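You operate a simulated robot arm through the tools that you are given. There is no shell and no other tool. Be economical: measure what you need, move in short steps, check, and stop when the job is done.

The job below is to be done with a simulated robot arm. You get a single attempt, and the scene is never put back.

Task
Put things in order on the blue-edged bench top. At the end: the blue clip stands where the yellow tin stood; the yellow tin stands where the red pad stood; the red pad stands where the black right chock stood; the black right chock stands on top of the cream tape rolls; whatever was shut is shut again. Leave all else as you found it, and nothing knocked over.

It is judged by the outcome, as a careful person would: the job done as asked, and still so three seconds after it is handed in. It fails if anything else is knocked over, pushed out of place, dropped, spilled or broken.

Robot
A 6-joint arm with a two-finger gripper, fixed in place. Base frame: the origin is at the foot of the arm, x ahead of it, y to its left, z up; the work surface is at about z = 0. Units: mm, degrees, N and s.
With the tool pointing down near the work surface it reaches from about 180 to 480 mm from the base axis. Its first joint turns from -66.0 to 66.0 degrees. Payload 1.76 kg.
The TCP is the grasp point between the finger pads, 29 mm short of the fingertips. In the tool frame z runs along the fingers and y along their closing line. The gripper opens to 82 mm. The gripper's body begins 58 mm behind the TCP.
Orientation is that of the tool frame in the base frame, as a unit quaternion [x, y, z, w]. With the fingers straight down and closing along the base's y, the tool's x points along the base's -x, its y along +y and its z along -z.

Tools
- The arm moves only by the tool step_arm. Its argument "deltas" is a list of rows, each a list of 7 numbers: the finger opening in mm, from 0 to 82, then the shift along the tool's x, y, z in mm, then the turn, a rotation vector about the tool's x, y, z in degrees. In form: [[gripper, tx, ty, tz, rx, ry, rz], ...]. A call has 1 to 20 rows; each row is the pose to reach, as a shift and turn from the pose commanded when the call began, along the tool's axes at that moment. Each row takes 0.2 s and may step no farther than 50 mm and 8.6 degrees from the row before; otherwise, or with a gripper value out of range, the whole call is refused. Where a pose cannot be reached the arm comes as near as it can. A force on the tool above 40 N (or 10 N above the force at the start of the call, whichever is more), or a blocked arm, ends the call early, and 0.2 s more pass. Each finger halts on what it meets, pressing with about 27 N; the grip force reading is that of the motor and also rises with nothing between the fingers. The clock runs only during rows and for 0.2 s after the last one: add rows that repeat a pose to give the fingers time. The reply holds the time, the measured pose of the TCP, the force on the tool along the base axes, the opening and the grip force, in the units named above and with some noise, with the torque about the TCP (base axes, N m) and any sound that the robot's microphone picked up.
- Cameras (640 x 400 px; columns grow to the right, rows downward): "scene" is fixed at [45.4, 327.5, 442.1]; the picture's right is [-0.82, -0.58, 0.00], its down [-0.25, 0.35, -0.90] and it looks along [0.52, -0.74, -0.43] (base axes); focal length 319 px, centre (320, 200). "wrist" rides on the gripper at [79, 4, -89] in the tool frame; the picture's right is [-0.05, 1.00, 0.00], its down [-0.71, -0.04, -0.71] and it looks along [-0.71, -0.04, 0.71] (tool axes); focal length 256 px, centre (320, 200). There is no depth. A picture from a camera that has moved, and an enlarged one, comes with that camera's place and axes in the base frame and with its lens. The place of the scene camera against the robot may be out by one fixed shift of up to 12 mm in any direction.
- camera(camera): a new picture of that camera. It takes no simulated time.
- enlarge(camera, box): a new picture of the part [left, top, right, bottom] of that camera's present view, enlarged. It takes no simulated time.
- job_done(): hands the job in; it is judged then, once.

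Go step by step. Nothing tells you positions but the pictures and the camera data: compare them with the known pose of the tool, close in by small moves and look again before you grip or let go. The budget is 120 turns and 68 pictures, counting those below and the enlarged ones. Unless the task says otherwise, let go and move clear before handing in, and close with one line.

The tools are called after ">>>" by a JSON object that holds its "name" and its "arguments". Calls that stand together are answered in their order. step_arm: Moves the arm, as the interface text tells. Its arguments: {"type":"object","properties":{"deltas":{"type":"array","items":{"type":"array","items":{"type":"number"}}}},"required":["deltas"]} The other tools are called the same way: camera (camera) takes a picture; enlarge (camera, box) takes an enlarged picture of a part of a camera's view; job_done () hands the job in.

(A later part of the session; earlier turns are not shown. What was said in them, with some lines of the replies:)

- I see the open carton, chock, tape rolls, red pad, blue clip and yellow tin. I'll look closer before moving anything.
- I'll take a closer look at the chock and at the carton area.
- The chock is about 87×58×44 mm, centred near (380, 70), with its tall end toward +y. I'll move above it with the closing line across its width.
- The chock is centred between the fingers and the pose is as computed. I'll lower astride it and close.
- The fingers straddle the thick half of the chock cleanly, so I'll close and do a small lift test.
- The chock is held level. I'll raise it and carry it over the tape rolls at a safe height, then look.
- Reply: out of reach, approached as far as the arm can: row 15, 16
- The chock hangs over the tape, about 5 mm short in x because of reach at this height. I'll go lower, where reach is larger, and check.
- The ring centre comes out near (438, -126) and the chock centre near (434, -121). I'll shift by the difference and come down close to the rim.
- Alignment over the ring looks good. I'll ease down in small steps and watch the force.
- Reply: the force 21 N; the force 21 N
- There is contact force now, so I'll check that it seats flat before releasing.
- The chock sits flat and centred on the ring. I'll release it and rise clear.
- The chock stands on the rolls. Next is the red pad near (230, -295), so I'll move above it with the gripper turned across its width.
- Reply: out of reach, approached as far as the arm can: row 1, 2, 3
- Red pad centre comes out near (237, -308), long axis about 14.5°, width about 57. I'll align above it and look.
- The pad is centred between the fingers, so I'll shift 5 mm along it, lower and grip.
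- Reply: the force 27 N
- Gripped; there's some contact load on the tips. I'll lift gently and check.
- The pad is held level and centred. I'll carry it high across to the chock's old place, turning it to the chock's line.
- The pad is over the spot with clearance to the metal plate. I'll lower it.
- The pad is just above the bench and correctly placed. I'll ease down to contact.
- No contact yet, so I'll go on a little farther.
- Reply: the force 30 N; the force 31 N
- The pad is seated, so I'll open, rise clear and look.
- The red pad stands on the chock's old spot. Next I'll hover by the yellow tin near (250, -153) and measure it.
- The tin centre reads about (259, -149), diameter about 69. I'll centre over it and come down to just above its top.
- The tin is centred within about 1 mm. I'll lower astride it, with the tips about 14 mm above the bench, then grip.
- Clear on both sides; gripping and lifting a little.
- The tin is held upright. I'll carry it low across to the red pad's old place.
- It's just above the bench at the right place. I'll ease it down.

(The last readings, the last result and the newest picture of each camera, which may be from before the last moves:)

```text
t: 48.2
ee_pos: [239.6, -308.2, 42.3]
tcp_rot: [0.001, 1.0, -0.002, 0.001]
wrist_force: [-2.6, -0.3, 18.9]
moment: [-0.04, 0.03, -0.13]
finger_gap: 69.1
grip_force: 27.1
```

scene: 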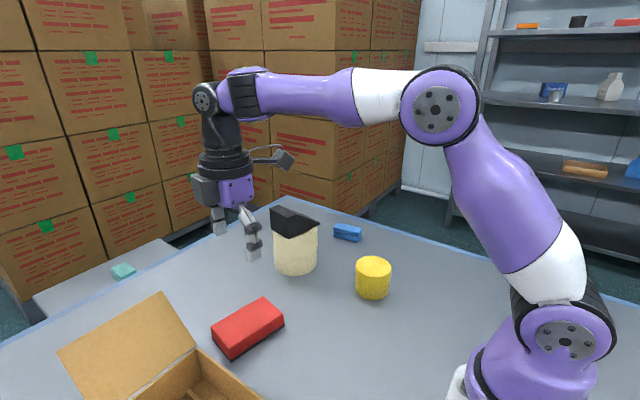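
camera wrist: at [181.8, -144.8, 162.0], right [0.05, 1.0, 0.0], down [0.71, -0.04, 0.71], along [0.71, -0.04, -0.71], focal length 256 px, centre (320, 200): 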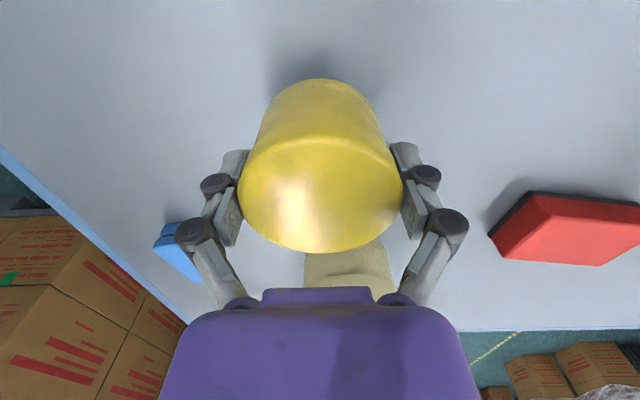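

Seated, so I'll release and rise straight up.

>>> {"name": "step_arm", "arguments": {"deltas": [[55, 0, 0, -0.5, 0, 0, 0], [75, 0, 0, -0.5, 0, 0, 0], [82, 0, 0, -0.5, 0, 0, 0], [82, 0, 0, -0.5, 0, 0, 0], [82, 0, 0, -15, 0, 0, 0], [82, 0, 0, -40, 0, 0, 0], [82, 0, 0, -75, 0, 0, 0], [82, 0, 0, -110, 0, 0, 0], [82, 0, 0, -135, 0, 0, 0], [82, 0, 0, -135, 0, 0, 0]]}}

>>> {"name": "camera", "arguments": {"camera": "wrist"}}

>>> {"name": "enlarge", "arguments": {"camera": "scene", "box": [310, 200, 454, 290]}}

```text
t: 50.4
ee_pos: [239.1, -307.7, 178.0]
tcp_rot: [-0.001, 1.0, 0.001, 0.0]
wrist_force: [-0.4, -0.7, -0.1]
moment: [0.02, -0.02, 0.01]
finger_gap: 81.7
grip_force: 0.0
```

```text
28 pictures are left
camera wrist: at [159.8, -302.7, 266.5], right [0.05, 1.0, 0.0], down [0.71, -0.04, 0.71], along [0.71, -0.04, -0.71], focal length 256 px, centre (320, 200)
```

wrist: 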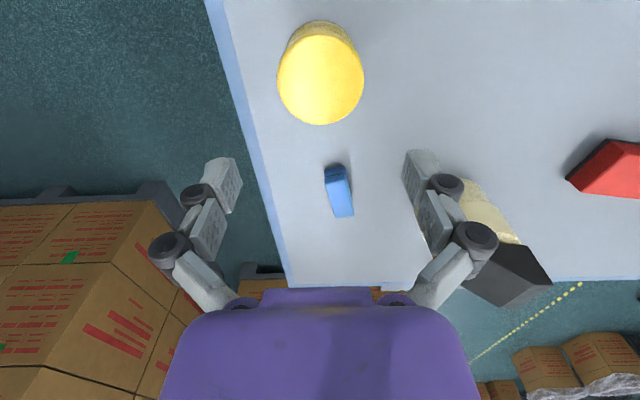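

```text
4.44 times, centred on (382, 245) of scene
camera zoom: at [45.4, 327.5, 442.1], right [-0.82, -0.58, 0.0], down [-0.25, 0.35, -0.9], along [0.52, -0.74, -0.43], focal length 1417 px, centre (44, 0)
```

zoom: 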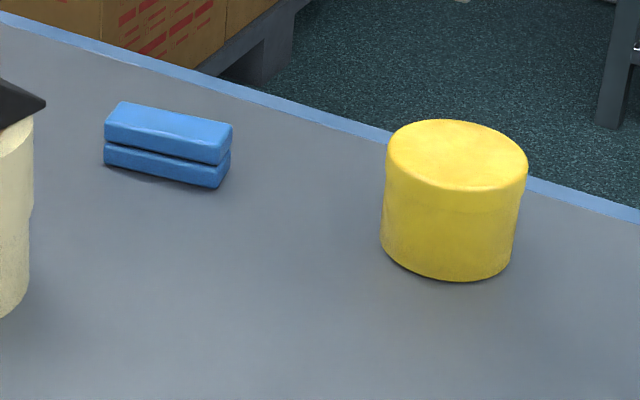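

The tin stands in the red pad's place. I'll measure the blue clip with an enlarged view.

>>> {"name": "enlarge", "arguments": {"camera": "wrist", "box": [296, 150, 376, 230]}}

```text
5.00 times, centred on (336, 190) of wrist
camera zoom: at [159.8, -302.7, 266.5], right [0.05, 1.0, 0.0], down [0.71, -0.04, 0.71], along [0.71, -0.04, -0.71], focal length 1280 px, centre (240, 250)
```

zoom: 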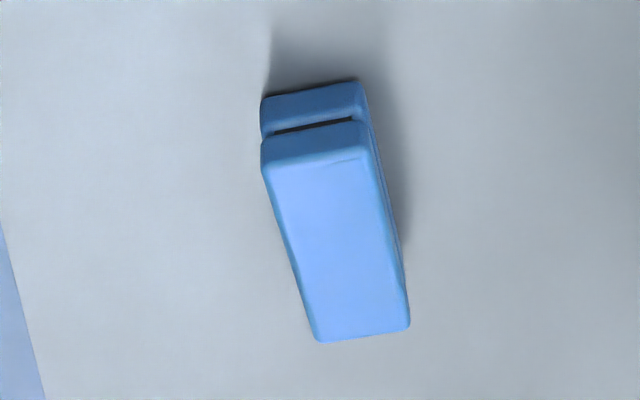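

The clip is about 67×25×27 mm, centred near (401, -290), at the limit of reach. I'll grip it toward its near end, at about (384, -292), and hover there first.

>>> {"name": "step_arm", "arguments": {"deltas": [[82, -20, 2, 0, 0, 0, -4], [82, -40, 4, 5, 0, 0, -8], [82, -60, 6, 15, 0, 0, -11], [82, -80, 8, 30, 0, 0, -11], [82, -100, 10, 45, 0, 0, -11], [82, -120, 12, 60, 0, 0, -11], [82, -135, 14, 75, 0, 0, -11], [82, -145, 15, 90, 0, 0, -11], [82, -145, 15, 100, 0, 0, -11], [82, -145, 15, 100, 0, 0, -11]]}}

>>> {"name": "camera", "arguments": {"camera": "wrist"}}

```text
t: 52.6
ee_pos: [379.5, -290.5, 75.6]
tcp_rot: [-0.096, 0.995, 0.0, 0.001]
wrist_force: [0.6, 0.5, -0.3]
moment: [-0.01, 0.0, 0.02]
finger_gap: 82.1
grip_force: 0.1
out of reach, approached as far as the arm can: row 8, 9, 10
```

```text
25 pictures are left
camera wrist: at [300.6, -301.2, 163.9], right [-0.14, 0.99, 0.0], down [0.7, 0.1, 0.71], along [0.7, 0.1, -0.71], focal length 256 px, centre (320, 200)
```

wrist: 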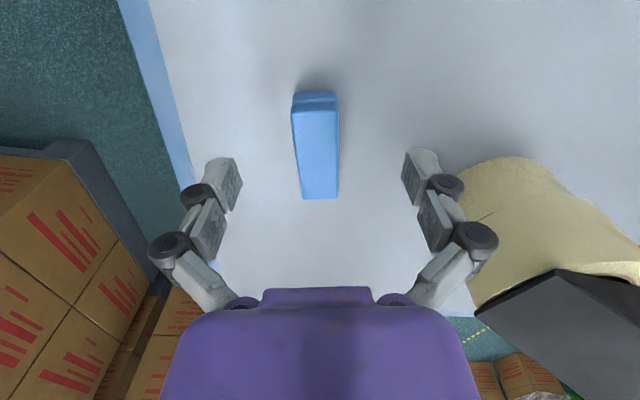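

Aligned, with the clip between the fingers. I'll lower to the bench slowly.

>>> {"name": "step_arm", "arguments": {"deltas": [[82, 0, 0, 10, 0, 0, 0], [82, 0, 0, 20, 0, 0, 0], [82, 0, 0, 30, 0, 0, 0], [82, 0, 0, 37, 0, 0, 0], [82, 0, 0, 42, 0, 0, 0], [82, 0, 0, 42, 0, 0, 0]]}}

>>> {"name": "enlarge", "arguments": {"camera": "scene", "box": [290, 180, 410, 260]}}

>>> {"name": "camera", "arguments": {"camera": "wrist"}}

```text
t: 54.0
ee_pos: [381.0, -292.0, 33.9]
tcp_rot: [-0.096, 0.995, 0.001, 0.0]
wrist_force: [-0.2, -0.3, 1.1]
moment: [0.0, -0.03, -0.01]
finger_gap: 82.0
grip_force: 0.0
```

```text
5.00 times, centred on (350, 220) of scene
camera zoom: at [45.4, 327.5, 442.1], right [-0.82, -0.58, 0.0], down [-0.25, 0.35, -0.9], along [0.52, -0.74, -0.43], focal length 1594 px, centre (170, 100)
```

zoom: 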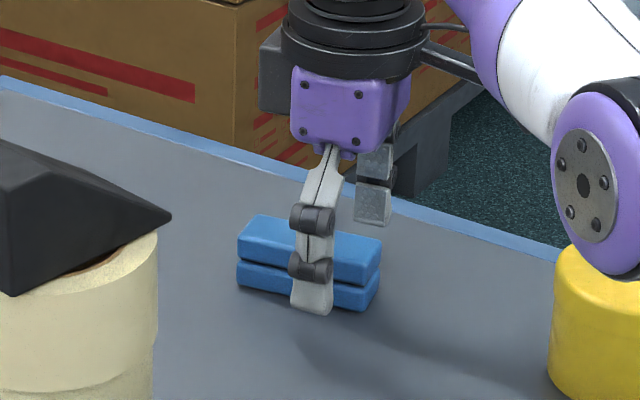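

```text
23 pictures are left
camera wrist: at [302.8, -301.8, 123.3], right [-0.14, 0.99, 0.0], down [0.7, 0.1, 0.71], along [0.7, 0.1, -0.71], focal length 256 px, centre (320, 200)
```

wrist: 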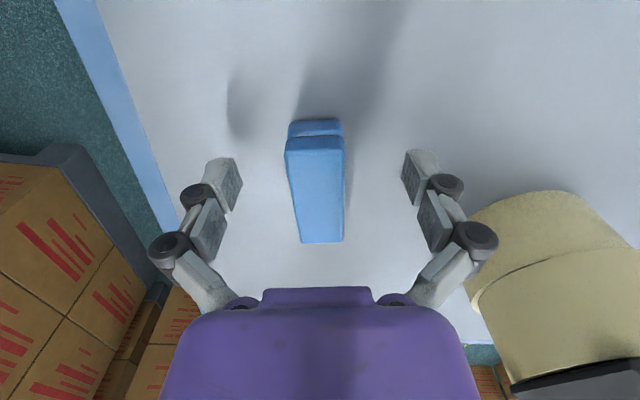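

The fingers bracket the near half of the clip. I'll raise 3 mm for tip clearance, close and lift slightly.

>>> {"name": "step_arm", "arguments": {"deltas": [[82, 0, 0, -3, 0, 0, 0], [60, 0, 0, -3, 0, 0, 0], [40, 0, 0, -3, 0, 0, 0], [15, 0, 0, -3, 0, 0, 0], [15, 0, 0, -3, 0, 0, 0], [15, 0, 0, -3, 0, 0, 0], [15, 0, 0, -6, 0, 0, 0], [15, 0, 0, -15, 0, 0, 0], [15, 0, 0, -25, 0, 0, 0], [15, 0, 0, -25, 0, 0, 0]]}}

>>> {"name": "enlarge", "arguments": {"camera": "scene", "box": [290, 180, 410, 260]}}

>>> {"name": "camera", "arguments": {"camera": "wrist"}}

```text
t: 56.2
ee_pos: [379.9, -291.2, 58.2]
tcp_rot: [-0.096, 0.995, 0.001, 0.0]
wrist_force: [-0.2, 0.0, 0.0]
moment: [0.0, 0.0, 0.02]
finger_gap: 26.9
grip_force: 26.8
```

```text
5.00 times, centred on (350, 220) of scene
camera zoom: at [45.4, 327.5, 442.1], right [-0.82, -0.58, 0.0], down [-0.25, 0.35, -0.9], along [0.52, -0.74, -0.43], focal length 1594 px, centre (170, 100)
```

zoom: 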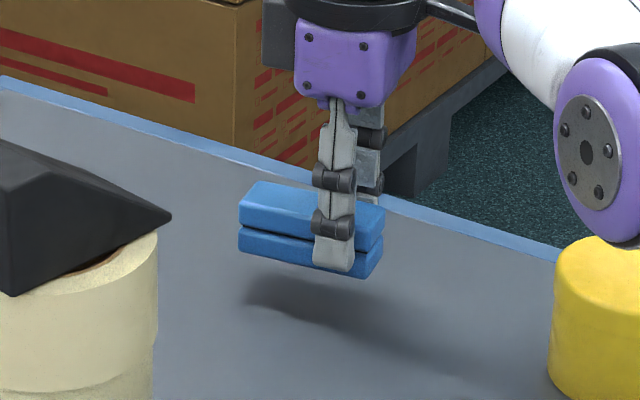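

```text
21 pictures are left
camera wrist: at [301.3, -301.3, 147.6], right [-0.14, 0.99, 0.0], down [0.7, 0.1, 0.71], along [0.7, 0.1, -0.71], focal length 256 px, centre (320, 200)
```

wrist: 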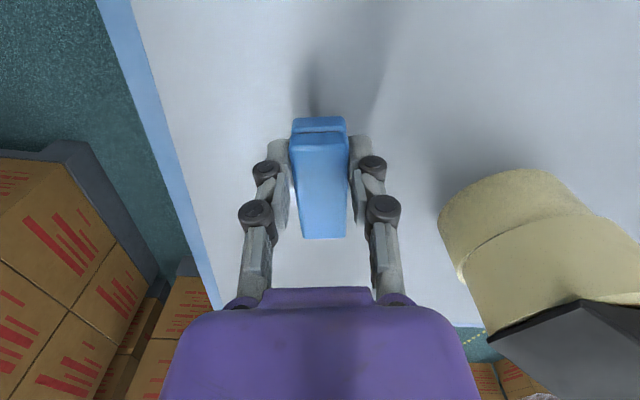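

The clip is held level. I'll carry it to the tin's old place, allowing for the clip centre sitting about 20 mm ahead of the grip.

>>> {"name": "step_arm", "arguments": {"deltas": [[15, 0, 0, -20, 0, 0, 0], [15, 0, 0, -40, 0, 0, 0], [15, 8, 12, -50, 0, 0, 0], [15, 20, 29, -50, 0, 0, 0], [15, 34, 49, -50, 0, 0, 0], [15, 48, 69, -50, 0, 0, 0], [15, 62, 90, -50, 0, 0, 0], [15, 76, 110, -50, 0, 0, 0], [15, 90, 131, -50, 0, 0, 0], [15, 104, 151, -50, 0, 0, 0], [15, 111, 161.4, -45, 0, 0, 0], [15, 111, 161.4, -30, 0, 0, 0], [15, 111, 161.4, -15, 0, 0, 0], [15, 111, 161.4, 0, 0, 0, 0], [15, 111, 161.4, 10, 0, 0, 0], [15, 111, 161.4, 10, 0, 0, 0]]}}

>>> {"name": "camera", "arguments": {"camera": "wrist"}}

>>> {"name": "enlarge", "arguments": {"camera": "scene", "box": [310, 210, 438, 310]}}

```text
t: 59.6
ee_pos: [239.2, -153.3, 48.9]
tcp_rot: [-0.096, 0.995, 0.001, 0.0]
wrist_force: [0.6, 0.4, 0.2]
moment: [0.02, 0.01, 0.01]
finger_gap: 26.8
grip_force: 27.1
out of reach, approached as far as the arm can: row 2, 3, 4
```

```text
20 pictures are left
camera wrist: at [160.9, -163.6, 138.4], right [-0.14, 0.99, 0.0], down [0.7, 0.1, 0.71], along [0.7, 0.1, -0.71], focal length 256 px, centre (320, 200)
```

wrist: 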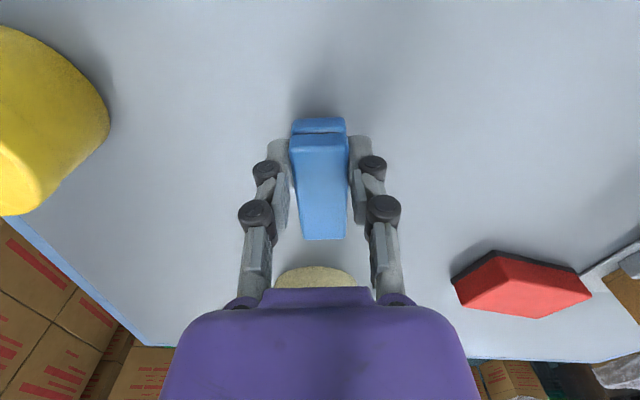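

```text
4.00 times, centred on (374, 260) of scene
camera zoom: at [45.4, 327.5, 442.1], right [-0.82, -0.58, 0.0], down [-0.25, 0.35, -0.9], along [0.52, -0.74, -0.43], focal length 1275 px, centre (104, -40)
```

zoom: 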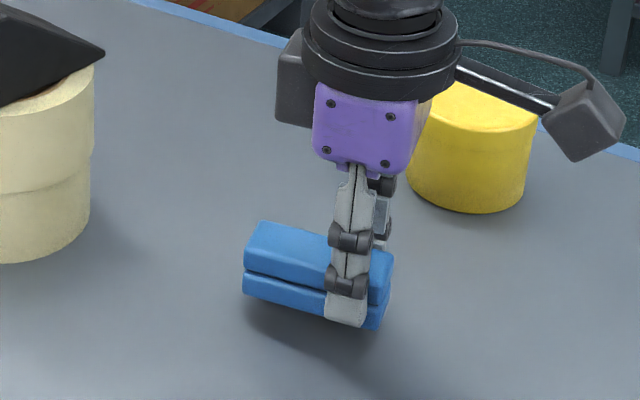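

Position is right. I'll ease the clip down.

>>> {"name": "step_arm", "arguments": {"deltas": [[15, 0, 0, 4, 0, 0, 0], [15, 0, 0, 8, 0, 0, 0], [15, 0, 0, 11, 0, 0, 0], [15, 0, 0, 11, 0, 0, 0]]}}

>>> {"name": "step_arm", "arguments": {"deltas": [[15, 0, 0, 1, 0, 0, 0], [15, 0, 0, 2, 0, 0, 0], [15, 0, 0, 2, 0, 0, 0]]}}

```text
t: 60.6
ee_pos: [238.9, -153.7, 38.9]
tcp_rot: [-0.096, 0.995, 0.0, 0.0]
wrist_force: [0.4, 0.3, -0.3]
moment: [0.01, -0.01, 0.02]
finger_gap: 26.6
grip_force: 26.8
```

```text
t: 61.4
ee_pos: [240.0, -154.1, 37.0]
tcp_rot: [-0.096, 0.995, 0.0, 0.0]
wrist_force: [-6.3, 2.0, 24.7]
moment: [0.06, 0.2, 0.04]
finger_gap: 26.7
grip_force: 26.5
```

Contact reached. I'll open, rise clear and look at everything.

>>> {"name": "step_arm", "arguments": {"deltas": [[15, 0, 0, 0, 0, 0, 0], [35, 0, 0, 0, 0, 0, 0], [50, 0, 0, 0, 0, 0, 0], [60, 0, 0, 0, 0, 0, 0], [60, 0, 0, -10, 0, 0, 0], [60, 0, 0, -35, 0, 0, 0], [60, 0, 0, -75, 0, 0, 0], [60, 0, 0, -115, 0, 0, 0], [60, 0, 0, -150, 0, 0, 0], [60, 0, 0, -180, 0, 0, 0], [60, 0, 0, -180, 0, 0, 0]]}}

>>> {"name": "camera", "arguments": {"camera": "scene"}}

>>> {"name": "camera", "arguments": {"camera": "wrist"}}

>>> {"name": "enlarge", "arguments": {"camera": "scene", "box": [200, 190, 460, 352]}}

```text
t: 63.8
ee_pos: [239.7, -152.2, 215.1]
tcp_rot: [-0.095, 0.995, 0.0, 0.001]
wrist_force: [-0.3, -0.5, -0.4]
moment: [0.0, -0.01, 0.02]
finger_gap: 60.1
grip_force: 0.0
```

```text
18 pictures are left
```

scene: 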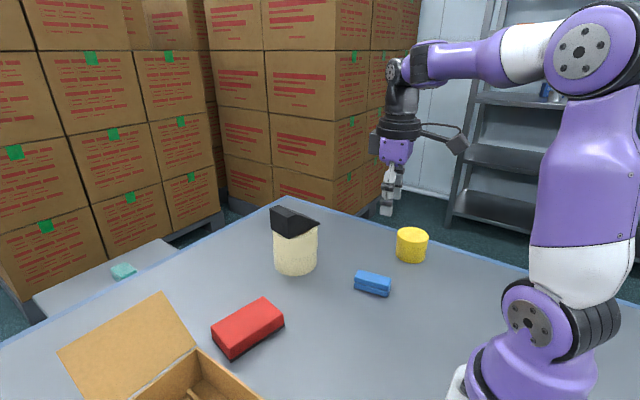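

```text
17 pictures are left
camera wrist: at [161.0, -162.7, 304.1], right [-0.14, 0.99, 0.0], down [0.7, 0.1, 0.71], along [0.7, 0.1, -0.71], focal length 256 px, centre (320, 200)
```

wrist: 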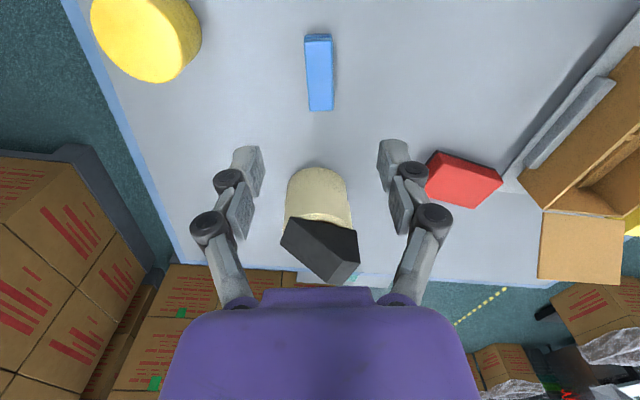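

```text
2.46 times, centred on (330, 271) of scene
camera zoom: at [45.4, 327.5, 442.1], right [-0.82, -0.58, 0.0], down [-0.25, 0.35, -0.9], along [0.52, -0.74, -0.43], focal length 785 px, centre (295, 25)
```

zoom: 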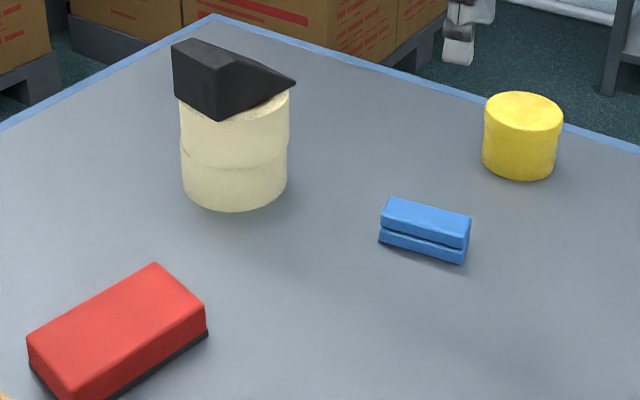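

All four items stand where they were asked to, the tape rolls have not moved, and the carton is still open as I found it, so nothing needs shutting. The arm is clear and I'm handing in.

>>> {"name": "job_done", "arguments": {}}

```text
The job is handed in.
```

The job is handed in: chock on the tape rolls, red pad in the chock's old place, yellow tin in the pad's and blue clip in the tin's, with nothing knocked over.
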